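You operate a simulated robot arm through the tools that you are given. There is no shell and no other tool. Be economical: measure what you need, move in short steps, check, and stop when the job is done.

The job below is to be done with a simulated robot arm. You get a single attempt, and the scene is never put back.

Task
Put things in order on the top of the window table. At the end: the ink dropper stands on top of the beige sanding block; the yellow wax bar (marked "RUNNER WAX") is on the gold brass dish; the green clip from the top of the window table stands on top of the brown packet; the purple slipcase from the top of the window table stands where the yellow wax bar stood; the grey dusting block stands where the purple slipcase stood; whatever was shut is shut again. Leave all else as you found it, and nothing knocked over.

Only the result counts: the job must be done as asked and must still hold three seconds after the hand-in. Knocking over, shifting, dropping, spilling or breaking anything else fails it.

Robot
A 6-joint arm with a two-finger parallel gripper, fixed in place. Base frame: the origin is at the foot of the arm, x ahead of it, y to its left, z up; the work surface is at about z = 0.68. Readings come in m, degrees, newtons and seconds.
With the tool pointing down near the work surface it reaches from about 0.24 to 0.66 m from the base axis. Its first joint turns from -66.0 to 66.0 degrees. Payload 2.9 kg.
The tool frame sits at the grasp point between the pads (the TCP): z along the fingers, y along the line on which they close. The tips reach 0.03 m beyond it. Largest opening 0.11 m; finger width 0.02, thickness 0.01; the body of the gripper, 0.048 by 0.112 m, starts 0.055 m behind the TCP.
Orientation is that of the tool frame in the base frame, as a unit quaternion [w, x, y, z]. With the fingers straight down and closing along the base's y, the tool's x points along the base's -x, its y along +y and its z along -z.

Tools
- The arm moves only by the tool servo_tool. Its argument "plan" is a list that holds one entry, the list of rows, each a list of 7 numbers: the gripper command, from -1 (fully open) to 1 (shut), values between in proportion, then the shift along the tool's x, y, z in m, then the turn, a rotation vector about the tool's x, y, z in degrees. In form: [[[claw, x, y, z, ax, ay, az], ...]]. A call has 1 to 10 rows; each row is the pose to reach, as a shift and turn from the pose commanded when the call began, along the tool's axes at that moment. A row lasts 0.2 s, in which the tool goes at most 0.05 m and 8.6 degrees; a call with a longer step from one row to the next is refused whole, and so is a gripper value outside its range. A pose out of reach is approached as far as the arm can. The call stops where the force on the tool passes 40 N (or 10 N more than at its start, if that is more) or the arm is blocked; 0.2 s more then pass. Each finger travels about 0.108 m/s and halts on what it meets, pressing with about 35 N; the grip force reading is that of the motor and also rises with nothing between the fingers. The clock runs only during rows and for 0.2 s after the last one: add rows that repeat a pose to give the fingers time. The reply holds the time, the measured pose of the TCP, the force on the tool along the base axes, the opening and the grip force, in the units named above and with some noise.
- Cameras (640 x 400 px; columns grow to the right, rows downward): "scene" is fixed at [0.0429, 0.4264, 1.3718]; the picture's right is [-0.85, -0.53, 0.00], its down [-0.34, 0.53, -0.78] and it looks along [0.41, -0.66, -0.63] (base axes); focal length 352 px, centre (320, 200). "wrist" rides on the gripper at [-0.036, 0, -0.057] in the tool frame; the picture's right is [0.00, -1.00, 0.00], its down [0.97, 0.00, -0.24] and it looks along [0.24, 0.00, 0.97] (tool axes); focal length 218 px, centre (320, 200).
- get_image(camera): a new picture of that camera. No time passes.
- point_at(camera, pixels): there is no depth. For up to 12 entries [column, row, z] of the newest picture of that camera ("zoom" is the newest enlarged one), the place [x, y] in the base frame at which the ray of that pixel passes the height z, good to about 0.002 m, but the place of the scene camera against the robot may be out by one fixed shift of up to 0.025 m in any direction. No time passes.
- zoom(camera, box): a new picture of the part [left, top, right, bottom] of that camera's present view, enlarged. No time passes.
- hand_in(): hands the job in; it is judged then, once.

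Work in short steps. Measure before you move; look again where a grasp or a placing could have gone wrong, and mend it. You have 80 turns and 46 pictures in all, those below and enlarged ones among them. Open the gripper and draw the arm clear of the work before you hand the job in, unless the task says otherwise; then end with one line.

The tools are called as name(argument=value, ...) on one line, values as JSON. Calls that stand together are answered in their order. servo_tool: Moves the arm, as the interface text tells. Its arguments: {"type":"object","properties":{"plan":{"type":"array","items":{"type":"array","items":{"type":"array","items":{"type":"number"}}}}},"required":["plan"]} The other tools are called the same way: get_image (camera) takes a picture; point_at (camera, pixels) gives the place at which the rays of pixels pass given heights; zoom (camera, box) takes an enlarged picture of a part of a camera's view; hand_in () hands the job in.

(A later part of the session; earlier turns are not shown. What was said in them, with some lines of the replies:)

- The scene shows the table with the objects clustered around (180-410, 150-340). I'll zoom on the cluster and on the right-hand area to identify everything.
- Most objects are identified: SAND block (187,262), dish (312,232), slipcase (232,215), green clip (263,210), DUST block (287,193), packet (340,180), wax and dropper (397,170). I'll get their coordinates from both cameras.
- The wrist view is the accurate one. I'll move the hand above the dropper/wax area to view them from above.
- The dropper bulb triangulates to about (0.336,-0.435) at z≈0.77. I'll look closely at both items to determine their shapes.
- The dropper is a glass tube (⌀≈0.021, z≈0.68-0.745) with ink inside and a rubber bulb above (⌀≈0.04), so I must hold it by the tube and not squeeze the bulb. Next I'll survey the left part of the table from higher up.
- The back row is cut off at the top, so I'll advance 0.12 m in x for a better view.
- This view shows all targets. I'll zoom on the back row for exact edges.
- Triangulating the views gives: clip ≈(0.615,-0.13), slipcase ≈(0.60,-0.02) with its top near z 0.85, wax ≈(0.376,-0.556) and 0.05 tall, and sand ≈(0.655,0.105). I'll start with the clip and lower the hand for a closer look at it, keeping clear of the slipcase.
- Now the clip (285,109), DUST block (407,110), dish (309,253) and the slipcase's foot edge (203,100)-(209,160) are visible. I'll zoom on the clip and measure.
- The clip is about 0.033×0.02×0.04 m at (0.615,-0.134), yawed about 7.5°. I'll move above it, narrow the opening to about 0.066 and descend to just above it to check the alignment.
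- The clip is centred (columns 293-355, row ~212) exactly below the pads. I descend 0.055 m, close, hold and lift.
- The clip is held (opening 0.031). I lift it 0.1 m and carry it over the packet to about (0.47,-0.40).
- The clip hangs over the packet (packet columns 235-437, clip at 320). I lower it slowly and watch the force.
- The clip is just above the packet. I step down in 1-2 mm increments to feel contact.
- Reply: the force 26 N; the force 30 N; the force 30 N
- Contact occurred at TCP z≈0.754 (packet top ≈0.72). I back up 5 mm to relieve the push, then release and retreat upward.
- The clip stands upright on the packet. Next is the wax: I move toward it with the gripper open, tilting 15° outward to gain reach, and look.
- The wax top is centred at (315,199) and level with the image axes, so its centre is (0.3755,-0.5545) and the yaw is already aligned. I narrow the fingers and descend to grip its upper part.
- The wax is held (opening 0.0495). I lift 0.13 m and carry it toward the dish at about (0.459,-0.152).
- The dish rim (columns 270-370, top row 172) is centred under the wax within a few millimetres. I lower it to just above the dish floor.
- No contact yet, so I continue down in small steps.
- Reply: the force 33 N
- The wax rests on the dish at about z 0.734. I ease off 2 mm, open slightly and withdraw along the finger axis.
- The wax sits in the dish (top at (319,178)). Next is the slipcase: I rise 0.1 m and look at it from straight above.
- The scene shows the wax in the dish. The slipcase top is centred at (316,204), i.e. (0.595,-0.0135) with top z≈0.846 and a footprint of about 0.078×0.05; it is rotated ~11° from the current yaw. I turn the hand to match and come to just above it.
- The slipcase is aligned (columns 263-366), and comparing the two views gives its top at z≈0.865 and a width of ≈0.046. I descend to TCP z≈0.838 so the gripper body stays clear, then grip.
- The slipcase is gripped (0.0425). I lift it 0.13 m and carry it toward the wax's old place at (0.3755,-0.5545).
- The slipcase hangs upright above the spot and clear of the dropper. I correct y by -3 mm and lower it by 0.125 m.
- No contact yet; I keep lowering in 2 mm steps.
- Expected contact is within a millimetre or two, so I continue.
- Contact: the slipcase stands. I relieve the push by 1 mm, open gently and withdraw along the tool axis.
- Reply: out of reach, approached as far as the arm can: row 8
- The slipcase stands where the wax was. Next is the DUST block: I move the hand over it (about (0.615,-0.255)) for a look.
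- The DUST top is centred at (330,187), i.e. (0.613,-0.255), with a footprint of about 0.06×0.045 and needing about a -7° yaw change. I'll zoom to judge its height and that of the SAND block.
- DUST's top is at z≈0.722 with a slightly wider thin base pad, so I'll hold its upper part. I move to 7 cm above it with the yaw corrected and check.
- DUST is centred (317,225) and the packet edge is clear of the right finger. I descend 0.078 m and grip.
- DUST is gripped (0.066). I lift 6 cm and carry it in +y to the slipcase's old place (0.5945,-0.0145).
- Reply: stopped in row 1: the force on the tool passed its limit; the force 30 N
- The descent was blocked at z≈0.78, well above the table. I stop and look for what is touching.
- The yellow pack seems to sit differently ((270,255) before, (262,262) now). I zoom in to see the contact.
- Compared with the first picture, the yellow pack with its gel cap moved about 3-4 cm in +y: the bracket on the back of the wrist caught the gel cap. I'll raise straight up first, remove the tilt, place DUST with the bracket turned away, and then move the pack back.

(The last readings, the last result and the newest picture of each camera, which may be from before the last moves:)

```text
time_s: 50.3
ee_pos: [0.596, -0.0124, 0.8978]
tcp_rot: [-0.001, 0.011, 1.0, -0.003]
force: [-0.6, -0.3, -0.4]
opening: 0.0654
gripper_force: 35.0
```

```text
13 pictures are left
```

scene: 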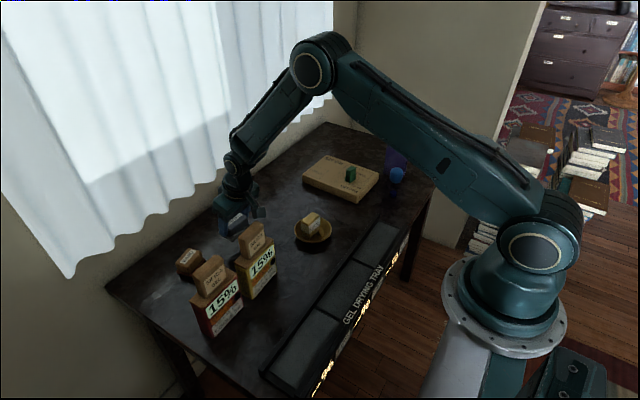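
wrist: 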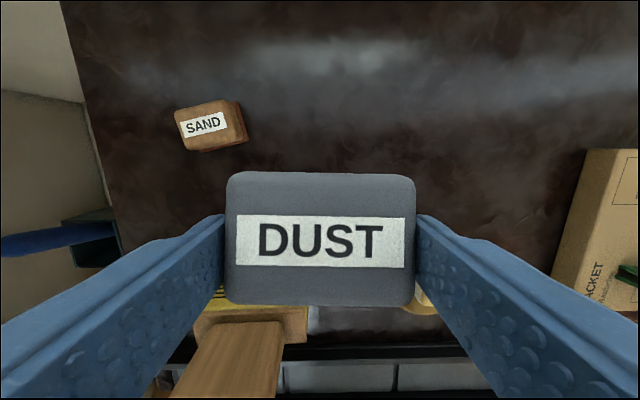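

The block was gripped at 15° tilt, so it has to be set down with that tilt restored. I'll yaw the tool 85° at this height so that, when tilted again, the bracket is on the empty -y side.

servo_tool(plan=[[[0.1, 0, 0, 0, 0, 0, -8.5], [0.1, 0, 0, 0, 0, 0, -17], [0.1, 0, 0, 0, 0, 0, -25.5], [0.1, 0, 0, 0, 0, 0, -34], [0.1, 0, 0, 0, 0, 0, -42.5], [0.1, 0, 0, 0, 0, 0, -51], [0.1, 0, 0, 0, 0, 0, -59.5], [0.1, 0, 0, 0, 0, 0, -68], [0.1, 0, 0, 0, 0, 0, -76.5], [0.1, 0, 0, 0, 0, 0, -85]]])

servo_tool(plan=[[[0.1, 0, 0, 0, 0, -5, 0], [0.1, 0, 0, 0, 0, -10, 0], [0.1, 0, 0, 0, 0, -15, 0], [0.1, 0, 0, 0, 0, -15, 0]]])

get_image(camera="wrist")

```text
time_s: 52.5
ee_pos: [0.5962, -0.0121, 0.8973]
tcp_rot: [-0.003, -0.669, 0.743, -0.001]
force: [0.5, -0.9, -2.2]
opening: 0.0652
gripper_force: 35.1
```

```text
time_s: 53.5
ee_pos: [0.5967, -0.0133, 0.8978]
tcp_rot: [0.095, -0.661, 0.739, 0.085]
force: [-0.1, 0.5, -1.3]
opening: 0.0653
gripper_force: 34.5
```

```text
12 pictures are left
```

wrist: 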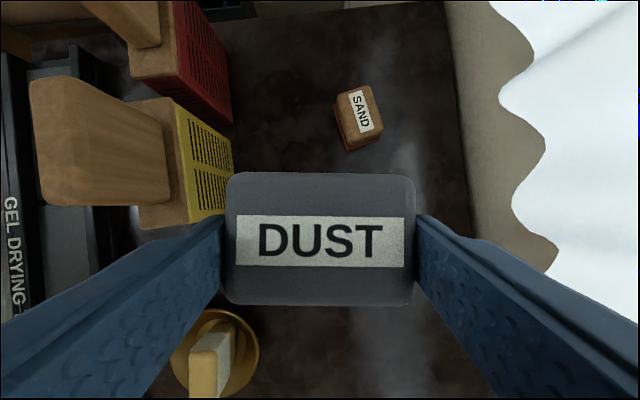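

The bracket is now on the free -y side, and the pack's +x face (column ~232) leaves about 6 cm to the near finger. I lower DUST toward the slipcase's old place, (0.5945,-0.0145).

servo_tool(plan=[[[0.1, 0.0121, 0.0018, 0.038, 0, 0, 0], [0.1, 0.0242, 0.0018, 0.076, 0, 0, 0], [0.1, 0.0363, 0.0018, 0.114, 0, 0, 0], [0.1, 0.0484, 0.0018, 0.1527, 0, 0, 0], [0.1, 0.0484, 0.0018, 0.1527, 0, 0, 0]]])

servo_tool(plan=[[[0.1, 0.0016, 0, 0.0058, 0, 0, 0], [0.1, 0.0016, 0, 0.0058, 0, 0, 0]]])

servo_tool(plan=[[[0.1, 0.0005, 0, 0.0019, 0, 0, 0], [0.1, 0.0005, 0, 0.0019, 0, 0, 0]]])

servo_tool(plan=[[[0.1, 0.0005, 0, 0.0019, 0, 0, 0], [0.1, 0.0005, 0, 0.0019, 0, 0, 0]]])

```text
time_s: 54.7
ee_pos: [0.5943, -0.0222, 0.7391]
tcp_rot: [0.095, -0.663, 0.738, 0.086]
force: [-0.7, -0.4, -0.7]
opening: 0.0654
gripper_force: 34.5
```

```text
time_s: 55.3
ee_pos: [0.594, -0.0223, 0.7325]
tcp_rot: [0.094, -0.663, 0.738, 0.086]
force: [0.2, 0.2, -1.3]
opening: 0.0655
gripper_force: 35.1
```

```text
time_s: 55.9
ee_pos: [0.594, -0.0219, 0.7302]
tcp_rot: [0.096, -0.662, 0.738, 0.085]
force: [0.1, 0.1, -0.8]
opening: 0.0653
gripper_force: 34.9
```

```text
time_s: 56.5
ee_pos: [0.5945, -0.0218, 0.7285]
tcp_rot: [0.095, -0.663, 0.738, 0.085]
force: [-1.1, -0.8, 2.2]
opening: 0.0654
gripper_force: 35.0
```

It is touching (2.2 N at z 0.7285). I release and withdraw along the tool axis.

servo_tool(plan=[[[0.1, 0.0002, 0, 0.0006, 0, 0, 0], [-0.1, 0.0002, 0, 0.0006, 0, 0, 0], [-0.3, 0.0002, 0, 0.0006, 0, 0, 0], [-0.5, 0.0002, 0, 0.0006, 0, 0, 0], [-0.5, 0, 0, -0.03, 0, 0, 0], [-0.5, 0, 0, -0.07, 0, 0, 0], [-0.5, 0, 0, -0.115, 0, 0, 0], [-0.5, 0, 0, -0.16, 0, 0, 0]]])

get_image(camera="wrist")

zoom(camera="scene", box=[160, 170, 340, 340])

```text
time_s: 58.3
ee_pos: [0.5877, -0.0617, 0.887]
tcp_rot: [0.095, -0.663, 0.738, 0.086]
force: [0.8, -0.7, 1.1]
opening: 0.0825
gripper_force: 0.0
```

```text
11 pictures are left
```

wrist: 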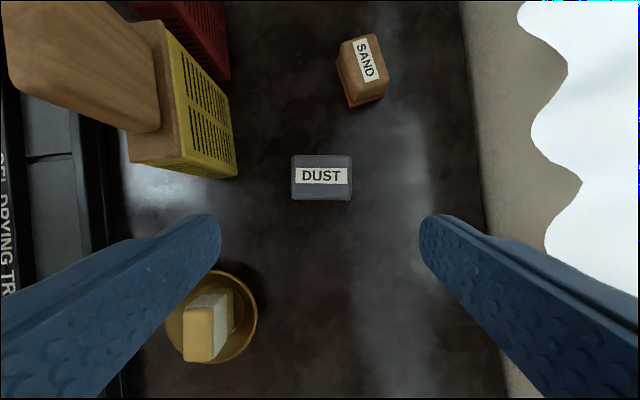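

```text
2.35 times, centred on (250, 255) of scene
```

zoom: 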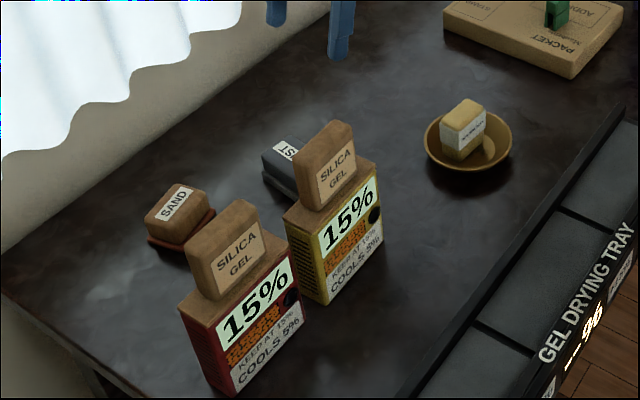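

DUST stands in place. This zoom matches the first one's framing, so I compare the yellow pack's base corners: (342,277),(402,225) before and (325,306),(384,250) now.

point_at(camera="zoom", pixels=[[342, 277, 0.68], [325, 306, 0.68], [402, 225, 0.68], [384, 250, 0.68], [352, 97, 0.838], [332, 122, 0.838], [235, 395, 0.68], [304, 180, 0.79], [284, 207, 0.79]])

point_at(camera="wrist", pixels=[[238, 176, 0.68], [180, 180, 0.787], [127, 160, 0.787], [228, 97, 0.68], [153, 20, 0.787], [160, 130, 0.787], [30, 95, 0.838], [131, 131, 0.838]])

```text
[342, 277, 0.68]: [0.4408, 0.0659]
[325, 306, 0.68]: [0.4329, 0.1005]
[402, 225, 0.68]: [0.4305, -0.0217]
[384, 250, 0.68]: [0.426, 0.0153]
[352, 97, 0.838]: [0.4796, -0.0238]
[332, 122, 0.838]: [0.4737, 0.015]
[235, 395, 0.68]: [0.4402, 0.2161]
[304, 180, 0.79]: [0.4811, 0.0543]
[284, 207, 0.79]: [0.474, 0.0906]
```

```text
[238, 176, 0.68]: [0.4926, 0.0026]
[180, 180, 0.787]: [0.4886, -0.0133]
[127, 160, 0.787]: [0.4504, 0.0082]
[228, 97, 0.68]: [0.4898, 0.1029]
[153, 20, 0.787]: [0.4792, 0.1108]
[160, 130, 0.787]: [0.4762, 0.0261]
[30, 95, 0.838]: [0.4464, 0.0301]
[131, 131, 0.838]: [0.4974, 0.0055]
```

The yellow pack has to go back by about (+0.0065,-0.0365). Its gel cap moved rigidly with it, so I'll carry the pack by its cap. I untilt and go above the cap for a look.

servo_tool(plan=[[[-0.5, -0.0107, 0, -0.04, 0, 4, 0], [-0.5, -0.029, 0.03, -0.0382, 0, 8, 0], [-0.5, -0.0475, 0.0616, -0.0369, 0, 12, 0], [-0.5, -0.066, 0.0925, -0.0356, 0, 15, 0], [-0.5, -0.0842, 0.1233, -0.0343, 0, 15, 0], [-0.5, -0.0842, 0.1233, -0.0343, 0, 15, 0]]])

get_image(camera="wrist")

```text
time_s: 59.7
ee_pos: [0.474, 0.0245, 0.9374]
tcp_rot: [-0.002, -0.667, 0.745, -0.002]
force: [-0.1, 0.2, -0.2]
opening: 0.0826
gripper_force: 0.0
```

```text
9 pictures are left
```

wrist: 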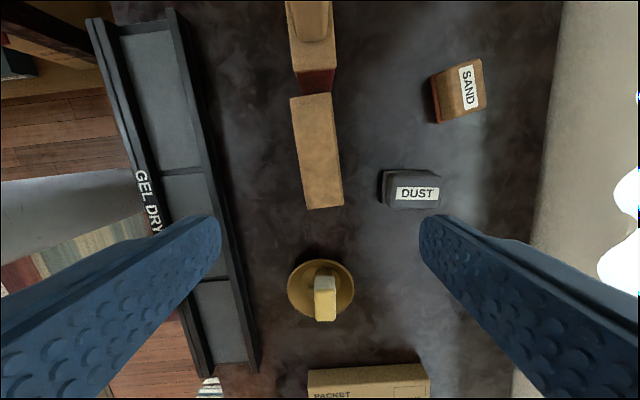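

The cap's top is at (290-343, 92-209): centre (0.4755,0.0556), thickness ≈0.028, long axis along y; its original centre was (0.482,0.019). I align, descend over the cap and grip it.

servo_tool(plan=[[[-0.3, -0.0155, 0.0008, 0.01, 0, 0, -3.9], [-0.2, -0.0311, 0.0017, 0.03, 0, 0, -7.7], [-0.1, -0.0311, 0.0017, 0.07, 0, 0, -7.7], [-0.1, -0.0311, 0.0017, 0.1114, 0, 0, -7.7], [-0.1, -0.0311, 0.0017, 0.1114, 0, 0, -7.7]]])

get_image(camera="wrist")

```text
time_s: 60.9
ee_pos: [0.4823, 0.0572, 0.8242]
tcp_rot: [0.002, 0.717, -0.698, 0.001]
force: [0.2, -0.5, -0.6]
opening: 0.0606
gripper_force: 0.1
```

```text
8 pictures are left
```

wrist: 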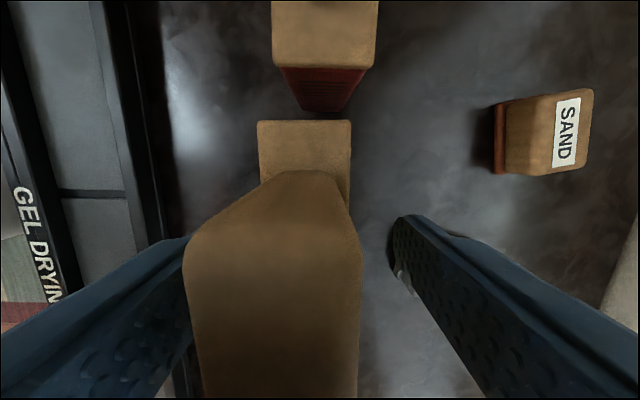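

The cap is off-centre to the left (columns 185-362 at the pad row), so I shift 1 cm toward -x and close gently on it.

servo_tool(plan=[[[-0.1, 0, 0.005, 0, 0, 0, 0], [-0.1, 0, 0.01, 0, 0, 0, 0], [0.2, 0, 0.01, 0, 0, 0, 0], [0.5, 0, 0.01, 0, 0, 0, 0], [0.5, 0, 0.01, 0, 0, 0, 0]]])

```text
time_s: 62.1
ee_pos: [0.4672, 0.0564, 0.8254]
tcp_rot: [0.003, 0.717, -0.697, 0.002]
force: [-3.7, -0.3, 15.2]
opening: 0.0278
gripper_force: 0.1
```

The fingers reached 0.0278 without grip force, so I close further to get hold of the cap.

servo_tool(plan=[[[0.7, 0, 0, -0.002, 0, 0, 0], [0.7, 0, 0, -0.003, 0, 0, 0], [0.7, 0, 0, -0.003, 0, 0, 0]]])

```text
time_s: 62.9
ee_pos: [0.4664, 0.0553, 0.8286]
tcp_rot: [0.003, 0.717, -0.698, 0.001]
force: [0.0, 0.3, -1.5]
opening: 0.0236
gripper_force: 35.4
```

The cap is gripped (0.0236 m, 35 N). I lift just 6 mm and check that the pack comes along.

servo_tool(plan=[[[0.7, 0, 0, -0.003, 0, 0, 0], [0.7, 0, 0, -0.006, 0, 0, 0], [0.7, 0, 0, -0.006, 0, 0, 0]]])

zoom(camera="scene", box=[160, 170, 340, 340])

```text
time_s: 63.7
ee_pos: [0.4662, 0.0555, 0.834]
tcp_rot: [0.003, 0.717, -0.698, 0.002]
force: [0.3, -0.7, -1.8]
opening: 0.0237
gripper_force: 35.2
```

```text
2.35 times, centred on (250, 255) of scene
```

zoom: 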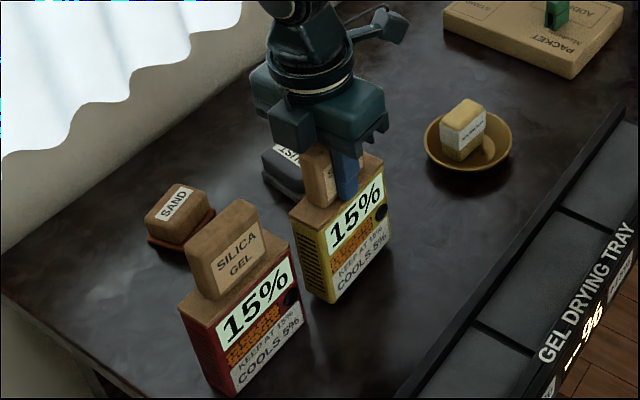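

The pack is carried with its cap. Comparing the base corners, it still has to move about (+0.013,-0.038) with roughly a 2° turn. I do that at this height.

servo_tool(plan=[[[0.7, 0.0128, -0.004, 0, 0, 0, 0.7], [0.7, 0.0256, -0.0081, 0, 0, 0, 1.4], [0.7, 0.0384, -0.0122, 0, 0, 0, 2], [0.7, 0.0384, -0.0122, 0, 0, 0, 2]]])

servo_tool(plan=[[[0.7, 0, 0, 0.004, 0, 0, 0], [0.7, 0, 0, 0.004, 0, 0, 0]]])

servo_tool(plan=[[[0.7, 0, 0, 0.001, 0, 0, 0], [0.7, 0, 0, 0.001, 0, 0, 0]]])

zoom(camera="scene", box=[160, 170, 340, 340])

```text
time_s: 64.7
ee_pos: [0.4796, 0.017, 0.8354]
tcp_rot: [-0.002, -0.704, 0.71, -0.001]
force: [-0.1, -0.1, -1.4]
opening: 0.0237
gripper_force: 35.2
```

```text
time_s: 65.3
ee_pos: [0.4802, 0.0173, 0.8314]
tcp_rot: [-0.003, -0.705, 0.71, -0.001]
force: [0.4, 0.1, -2.0]
opening: 0.024
gripper_force: 34.8
```

```text
time_s: 65.9
ee_pos: [0.4799, 0.0161, 0.83]
tcp_rot: [-0.003, -0.704, 0.71, -0.001]
force: [0.3, -0.5, -1.6]
opening: 0.0236
gripper_force: 35.5
```

```text
2.35 times, centred on (250, 255) of scene
```

zoom: 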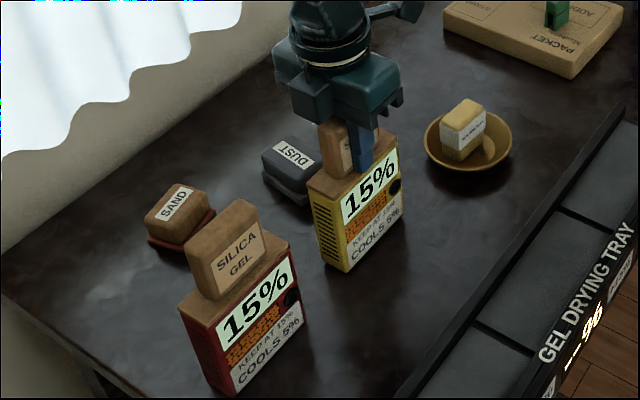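

The base corners are now (344,273) and (403,222), still slightly lifted, against (342,277) and (402,225) originally: within ~2 mm. I add +2 mm in y and lower to contact.

servo_tool(plan=[[[0.7, -0.002, 0, 0.001, 0, 0, 0], [0.7, -0.002, 0, 0.001, 0, 0, 0]]])

servo_tool(plan=[[[0.7, 0, 0, 0.001, 0, 0, 0], [0.7, 0, 0, 0.001, 0, 0, 0]]])

servo_tool(plan=[[[0.7, 0, 0, 0.001, 0, 0, 0], [0.7, 0, 0, 0.001, 0, 0, 0]]])

```text
time_s: 66.5
ee_pos: [0.479, 0.0185, 0.8297]
tcp_rot: [-0.003, -0.705, 0.709, -0.001]
force: [0.2, 0.2, -1.5]
opening: 0.0239
gripper_force: 35.0
```

```text
time_s: 67.1
ee_pos: [0.4784, 0.0189, 0.8276]
tcp_rot: [-0.004, -0.704, 0.71, -0.002]
force: [-0.7, 0.1, -2.1]
opening: 0.0238
gripper_force: 35.1
```

```text
time_s: 67.7
ee_pos: [0.4787, 0.0178, 0.8271]
tcp_rot: [-0.002, -0.704, 0.711, -0.001]
force: [-0.2, -1.0, 0.2]
opening: 0.0238
gripper_force: 34.9
```

The pack is back on the table at its original spot. I open slowly and rise straight up.

servo_tool(plan=[[[0.5, 0, 0, 0, 0, 0, 0], [0.3, 0, 0, 0, 0, 0, 0], [0.1, 0, 0, 0, 0, 0, 0], [0.1, 0, 0, 0, 0, 0, 0], [0.1, 0, 0, -0.03, 0, 0, 0], [0.1, 0, 0, -0.07, 0, 0, 0], [0.0, 0, 0, -0.12, 0, 0, 0]]])

servo_tool(plan=[[[-0.5, 0, 0, 0, 0, 0, -8.5], [-1, 0, 0, 0, 0, 0, -17], [-1, 0, 0, 0, 0, 0, -25.5], [-1, 0, 0, 0, 0, 0, -34], [-1, 0, 0, 0, 0, 0, -42.5], [-1, 0, 0, 0, 0, 0, -51], [-1, 0, 0, 0, 0, 0, -59.5], [-1, 0, 0, 0, 0, 0, -68], [-1, 0, 0, 0, 0, 0, -76.5], [-1, 0, 0, 0, 0, 0, -85]]])

zoom(camera="scene", box=[160, 170, 340, 340])

```text
time_s: 69.3
ee_pos: [0.4771, 0.0188, 0.9462]
tcp_rot: [-0.002, -0.704, 0.71, -0.001]
force: [-0.2, 0.5, 0.1]
opening: 0.055
gripper_force: 0.1
```

```text
time_s: 71.5
ee_pos: [0.4782, 0.0186, 0.9456]
tcp_rot: [0.003, 0.999, -0.046, -0.001]
force: [-0.4, -0.5, 0.0]
opening: 0.1103
gripper_force: 0.0
```

```text
2.35 times, centred on (250, 255) of scene
```

zoom: 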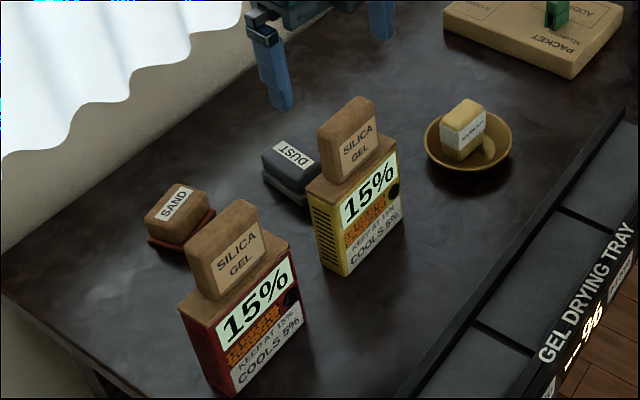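

The yellow pack is back at its original pixels, (343,276) vs (342,277), and the tool turned 175° without trouble, so the bracket will be on top when leaning. Now I go to the dropper: travel high to behind it while turning the yaw to lean radially.

servo_tool(plan=[[[-1, -0.01736, 0.0429, 0, 0, 0, 6], [-1, -0.0347, 0.0858, 0, 0, 0, 12], [-1, -0.0521, 0.1287, 0, 0, 0, 18], [-1, -0.0694, 0.1716, 0, 0, 0, 24], [-1, -0.0868, 0.2144, 0, 0, 0, 30], [-1, -0.1041, 0.2573, 0, 0, 0, 36], [-1, -0.1215, 0.3002, 0, 0, 0, 42], [-1, -0.1388, 0.3431, 0, 0, 0, 48.1], [-1, -0.1562, 0.386, 0, 0, 0, 54.2]]])

servo_tool(plan=[[[-1, 0, 0, 0.024, 0, 7.2, 0], [-1, 0, 0, 0.048, 0, 14.4, 0], [-1, 0, 0, 0.072, 0, 21.6, 0], [-1, 0, 0, 0.095, 0, 28.8, 0], [-1, 0, 0, 0.119, 0, 36, 0], [-1, 0, 0, 0.143, 0, 43, 0], [-1, 0, 0, 0.143, 0, 43, 0]]])

get_image(camera="wrist")

```text
time_s: 73.5
ee_pos: [0.2841, -0.3508, 0.9503]
tcp_rot: [0.003, 0.867, -0.498, 0.0]
force: [0.5, 0.1, 0.8]
opening: 0.11
gripper_force: 0.0
```

```text
time_s: 75.1
ee_pos: [0.2847, -0.3537, 0.8071]
tcp_rot: [0.186, 0.806, -0.462, 0.319]
force: [0.3, 0.6, 0.1]
opening: 0.1099
gripper_force: 0.1
```

```text
4 pictures are left
```

wrist: 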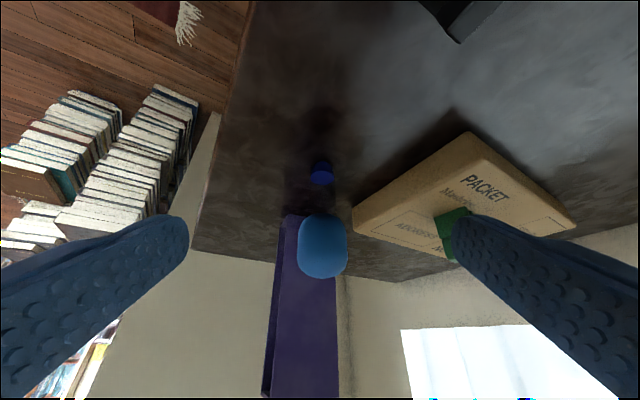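

The wrist view from behind shows the ink column at (321,172) and the bulb at (323,245), with its underside at about z 0.74. The tube axis is at (0.3346,-0.4355). I narrow the fingers so they stay clear of the packet, approach along the finger axis at 45° below the bulb, and stop before closing.

servo_tool(plan=[[[-0.4, 0, 0, 0, 0, 1, 0], [-0.16, 0, 0, 0, 0, 2, 0], [-0.16, -0.0013, -0.0019, 0.031, 0, 2, 0], [-0.16, -0.0026, -0.0019, 0.062, 0, 2, 0], [-0.16, -0.004, -0.0019, 0.094, 0, 2, 0], [-0.16, -0.0047, -0.0019, 0.109, 0, 2, 0], [-0.16, -0.0052, -0.0019, 0.1233, 0, 2, 0], [-0.16, -0.0052, -0.0019, 0.1233, 0, 2, 0]]])

get_image(camera="wrist")

```text
time_s: 76.9
ee_pos: [0.3266, -0.4211, 0.713]
tcp_rot: [0.193, 0.801, -0.458, 0.333]
force: [-0.2, -0.4, -0.1]
opening: 0.0636
gripper_force: 0.0
```

```text
3 pictures are left
```

wrist: 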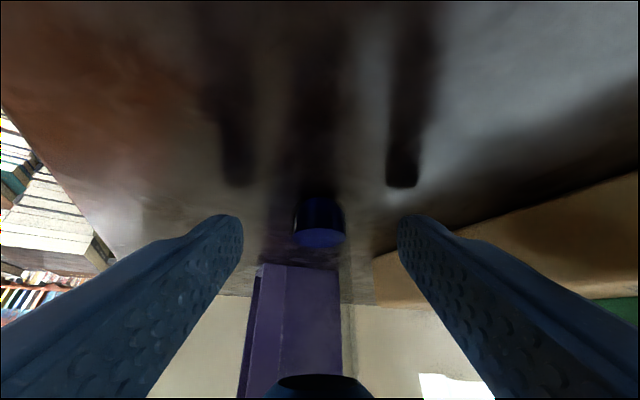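

The tube with its ink is centred between the fingers (ink (319,220)), and the bulb's underside (row 375) lies above the fingers' edge as predicted. I close on the glass tube only.

servo_tool(plan=[[[0.2, 0, 0, 0, 0, 0, 0], [0.4, 0, 0, 0, 0, 0, 0], [0.6, 0, 0, 0, 0, 0, 0], [0.7, 0, 0, 0, 0, 0, 0], [0.7, 0, 0, 0, 0, 0, 0]]])

```text
time_s: 78.1
ee_pos: [0.327, -0.4213, 0.7133]
tcp_rot: [0.192, 0.802, -0.458, 0.333]
force: [0.9, -0.1, 0.1]
opening: 0.0223
gripper_force: 34.6
```

The tube is gripped (0.0223 m). I lift it straight up 0.215 m while keeping the tilt, so the dropper stays upright.

servo_tool(plan=[[[0.7, 0.0304, 0, -0.0304, 0, 0, 0], [0.7, 0.0608, 0, -0.0608, 0, 0, 0], [0.7, 0.0912, 0, -0.0912, 0, 0, 0], [0.7, 0.1216, 0, -0.1216, 0, 0, 0], [0.7, 0.152, 0, -0.152, 0, 0, 0]]])

servo_tool(plan=[[[0.7, -0.0149, -0.038, -0.0149, 4.645, 0, -4.645], [0.7, -0.0298, -0.0759, -0.0298, 9.29, 0, -9.29], [0.7, -0.0446, -0.1139, -0.0446, 13.94, 0, -13.94], [0.7, -0.0595, -0.1518, -0.0595, 18.58, 0, -18.58], [0.7, -0.0744, -0.1898, -0.0744, 23.23, 0, -23.23], [0.7, -0.0893, -0.2278, -0.0893, 27.87, 0, -27.87], [0.7, -0.1042, -0.2657, -0.1042, 32.5, 0, -32.5], [0.7, -0.119, -0.3037, -0.119, 37.16, 0, -37.16], [0.7, -0.1339, -0.3416, -0.1339, 41.8, 0, -41.8], [0.7, -0.1488, -0.3796, -0.1488, 46.45, 0, -46.45]]])

```text
time_s: 79.3
ee_pos: [0.3293, -0.4208, 0.9298]
tcp_rot: [0.193, 0.801, -0.459, 0.332]
force: [-0.6, -0.1, -0.3]
opening: 0.0223
gripper_force: 35.3
```

```text
time_s: 81.5
ee_pos: [0.5236, 0.0191, 0.916]
tcp_rot: [0.014, 0.922, -0.018, 0.386]
force: [-0.3, 0.0, -0.6]
opening: 0.0222
gripper_force: 34.9
out of reach, approached as far as the arm can: row 2, 3, 4, 5, 6, 7, 8, 9, 10
```

The yaw hit a wrist limit, so the arm ended at (0.5236,0.0191,0.916) leaning at -2°; the dropper is still held at 45°. From here I move above the SAND block (0.653,0.1025), with a lean azimuth of about +1°, which eases that joint.

servo_tool(plan=[[[0.7, 0.0099, 0, -0.0099, 0, 0, 0], [0.7, 0.0295, -0.0219, 0.0097, 0.56, 0, -0.56], [0.7, 0.0491, -0.0437, 0.0292, 1.13, 0, -1.13], [0.7, 0.0686, -0.0656, 0.0488, 1.7, 0, -1.7], [0.7, 0.0881, -0.0874, 0.0683, 2.26, 0, -2.26], [0.7, 0.0881, -0.0874, 0.0683, 2.26, 0, -2.26]]])

get_image(camera="wrist")

```text
time_s: 82.9
ee_pos: [0.6361, 0.1019, 0.9306]
tcp_rot: [0.004, 0.923, 0.008, 0.385]
force: [-0.4, -0.1, -0.6]
opening: 0.0222
gripper_force: 34.4
```

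```text
2 pictures are left
```

wrist: 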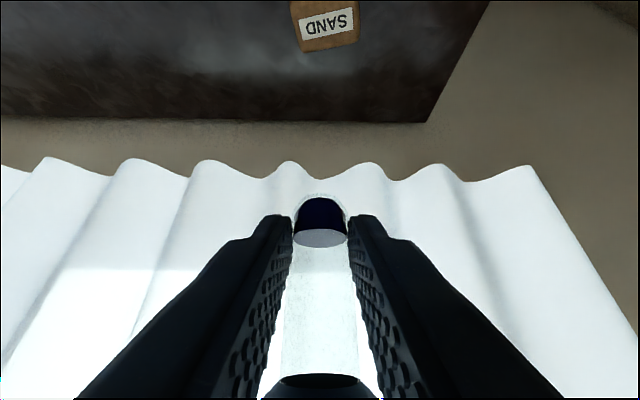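

The dropper is held cleanly by the glass, and the SAND block centre reads about (0.653,0.1055). I nudge 3 mm in +y and descend partway, then check the clearance of the wrist to the two packs in the scene view.

servo_tool(plan=[[[0.7, -0.024, -0.003, 0.024, 0, 0, 0], [0.7, -0.048, -0.003, 0.048, 0, 0, 0], [0.7, -0.072, -0.003, 0.072, 0, 0, 0], [0.7, -0.0955, -0.003, 0.0955, 0, 0, 0], [0.7, -0.0955, -0.003, 0.0955, 0, 0, 0]]])

zoom(camera="scene", box=[140, 160, 320, 340])

```text
time_s: 84.1
ee_pos: [0.6385, 0.1022, 0.7953]
tcp_rot: [0.003, 0.922, 0.008, 0.386]
force: [-0.8, -0.2, -1.2]
opening: 0.0221
gripper_force: 34.9
```

```text
2.22 times, centred on (230, 250) of scene
```

zoom: 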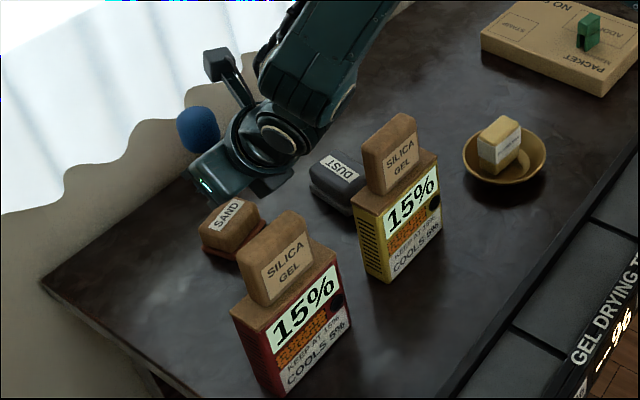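

The wrist and forearm are clear of both gel caps. I lower 3.4 cm, then feel for contact in small steps.

servo_tool(plan=[[[0.7, -0.0085, 0, 0.0085, 0, 0, 0], [0.7, -0.017, 0, 0.017, 0, 0, 0], [0.7, -0.024, 0, 0.024, 0, 0, 0], [0.7, -0.024, 0, 0.024, 0, 0, 0]]])

servo_tool(plan=[[[0.7, -0.0021, 0, 0.0021, 0, 0, 0], [0.7, -0.0021, 0, 0.0021, 0, 0, 0]]])

servo_tool(plan=[[[0.7, -0.0014, 0, 0.0014, 0, 0, 0], [0.7, -0.0014, 0, 0.0014, 0, 0, 0]]])

servo_tool(plan=[[[0.7, -0.001, 0, 0.001, 0, 0, 0], [0.7, -0.001, 0, 0.001, 0, 0, 0]]])

```text
time_s: 85.1
ee_pos: [0.6382, 0.1006, 0.7592]
tcp_rot: [0.004, 0.922, 0.007, 0.386]
force: [0.8, 0.4, -0.8]
opening: 0.0222
gripper_force: 35.2
```

```text
time_s: 85.7
ee_pos: [0.6378, 0.1007, 0.7573]
tcp_rot: [0.004, 0.923, 0.007, 0.385]
force: [0.3, 0.0, -1.0]
opening: 0.0223
gripper_force: 34.7
```

```text
time_s: 86.3
ee_pos: [0.6366, 0.1026, 0.7552]
tcp_rot: [0.004, 0.923, 0.007, 0.385]
force: [0.3, 1.4, -0.4]
opening: 0.0219
gripper_force: 35.2
```

```text
time_s: 86.9
ee_pos: [0.638, 0.1021, 0.7553]
tcp_rot: [0.004, 0.923, 0.007, 0.385]
force: [0.2, 0.1, -0.4]
opening: 0.0221
gripper_force: 35.0
```

No contact yet at z 0.755. I nudge another +3 mm in y toward the block's centre and continue down in small steps.

servo_tool(plan=[[[0.7, 0, -0.003, 0, 0, 0, 0], [0.7, -0.001, -0.003, 0.001, 0, 0, 0]]])

servo_tool(plan=[[[0.7, -0.001, 0, 0.001, 0, 0, 0], [0.7, -0.001, 0, 0.001, 0, 0, 0]]])

servo_tool(plan=[[[0.7, -0.001, 0, 0.001, 0, 0, 0], [0.7, -0.001, 0, 0.001, 0, 0, 0]]])

```text
time_s: 87.5
ee_pos: [0.6394, 0.1057, 0.7541]
tcp_rot: [0.003, 0.923, 0.008, 0.385]
force: [0.8, 0.2, -0.1]
opening: 0.0221
gripper_force: 35.0
```

```text
time_s: 88.1
ee_pos: [0.6395, 0.1058, 0.7502]
tcp_rot: [0.003, 0.923, 0.007, 0.385]
force: [-1.0, 0.4, 0.1]
opening: 0.0221
gripper_force: 35.2
```

```text
time_s: 88.7
ee_pos: [0.6393, 0.1065, 0.7503]
tcp_rot: [0.003, 0.922, 0.007, 0.386]
force: [-2.3, -1.0, 6.0]
opening: 0.0222
gripper_force: 35.2
```

Contact (6 N). I relieve slightly, open slowly, back off 6 cm along the finger axis and then go up and away.

servo_tool(plan=[[[0.7, 0.0004, 0, -0.0004, 0, 0, 0], [0.5, 0.0004, 0, -0.0004, 0, 0, 0], [0.2, 0.0004, 0, -0.0004, 0, 0, 0], [-0.16, 0.0004, 0, -0.0004, 0, 0, 0], [-0.16, 0.0004, 0, -0.0004, 0, 0, 0], [-0.16, 0, 0, -0.02, 0, 0, 0], [-0.16, 0, 0, -0.045, 0, 0, 0], [-0.16, 0, 0, -0.065, 0, 0, 0], [-0.16, 0.025, 0, -0.095, 0, 0, 0], [-0.16, 0.05, 0, -0.13, 0, 0, 0]]])

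servo_tool(plan=[[[-0.16, 0.01, 0, -0.04, 0, 0, 0], [-0.16, 0.02, 0, -0.08, 0, 0, 0], [-0.16, 0.02, 0.03, -0.11, 0, 0, 0], [-0.16, 0.02, 0.06, -0.14, 0, 0, 0]]])

get_image(camera="scene")

```text
time_s: 90.9
ee_pos: [0.581, 0.1069, 0.8769]
tcp_rot: [0.004, 0.923, 0.008, 0.385]
force: [-0.7, 0.3, 1.0]
opening: 0.0636
gripper_force: 0.0
```

```text
time_s: 91.9
ee_pos: [0.4942, 0.0489, 0.9909]
tcp_rot: [0.005, 0.923, 0.005, 0.386]
force: [0.6, -1.3, -0.1]
opening: 0.0638
gripper_force: 0.0
```

```text
0 pictures are left
```

scene: 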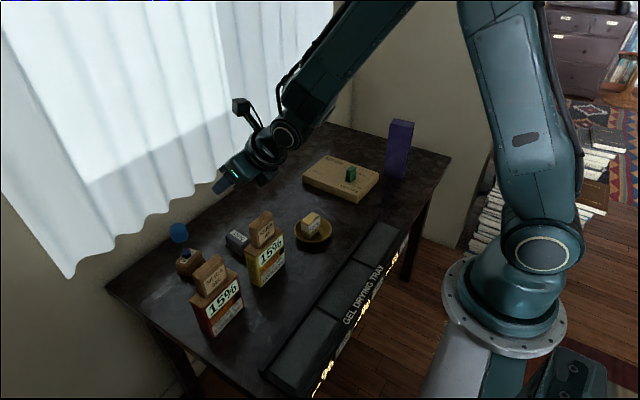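

The last picture shows everything in place: dropper on SAND, wax on the dish, clip on the packet, slipcase and DUST at their spots, both packs upright. I open the gripper fully and rise a little more before handing in.

servo_tool(plan=[[[-1, 0.0, 0, -0.02, 0, 0, 0], [-1, 0, 0, -0.04, 0, 0, 0], [-1, 0, 0, -0.04, 0, 0, 0]]])

hand_in()

```text
time_s: 92.7
ee_pos: [0.4668, 0.0475, 1.0197]
tcp_rot: [0.005, 0.923, 0.006, 0.386]
force: [-0.6, -0.3, -0.3]
opening: 0.1099
gripper_force: 0.2
```

```text
The job is handed in.
```

All five items are where you asked and I handed the job in, but on the way I knocked the yellow silica gel pack about 3.5 cm and put it back to within about 2 mm by camera; the grey dusting block also ended up turned about 85° from how it first stood.
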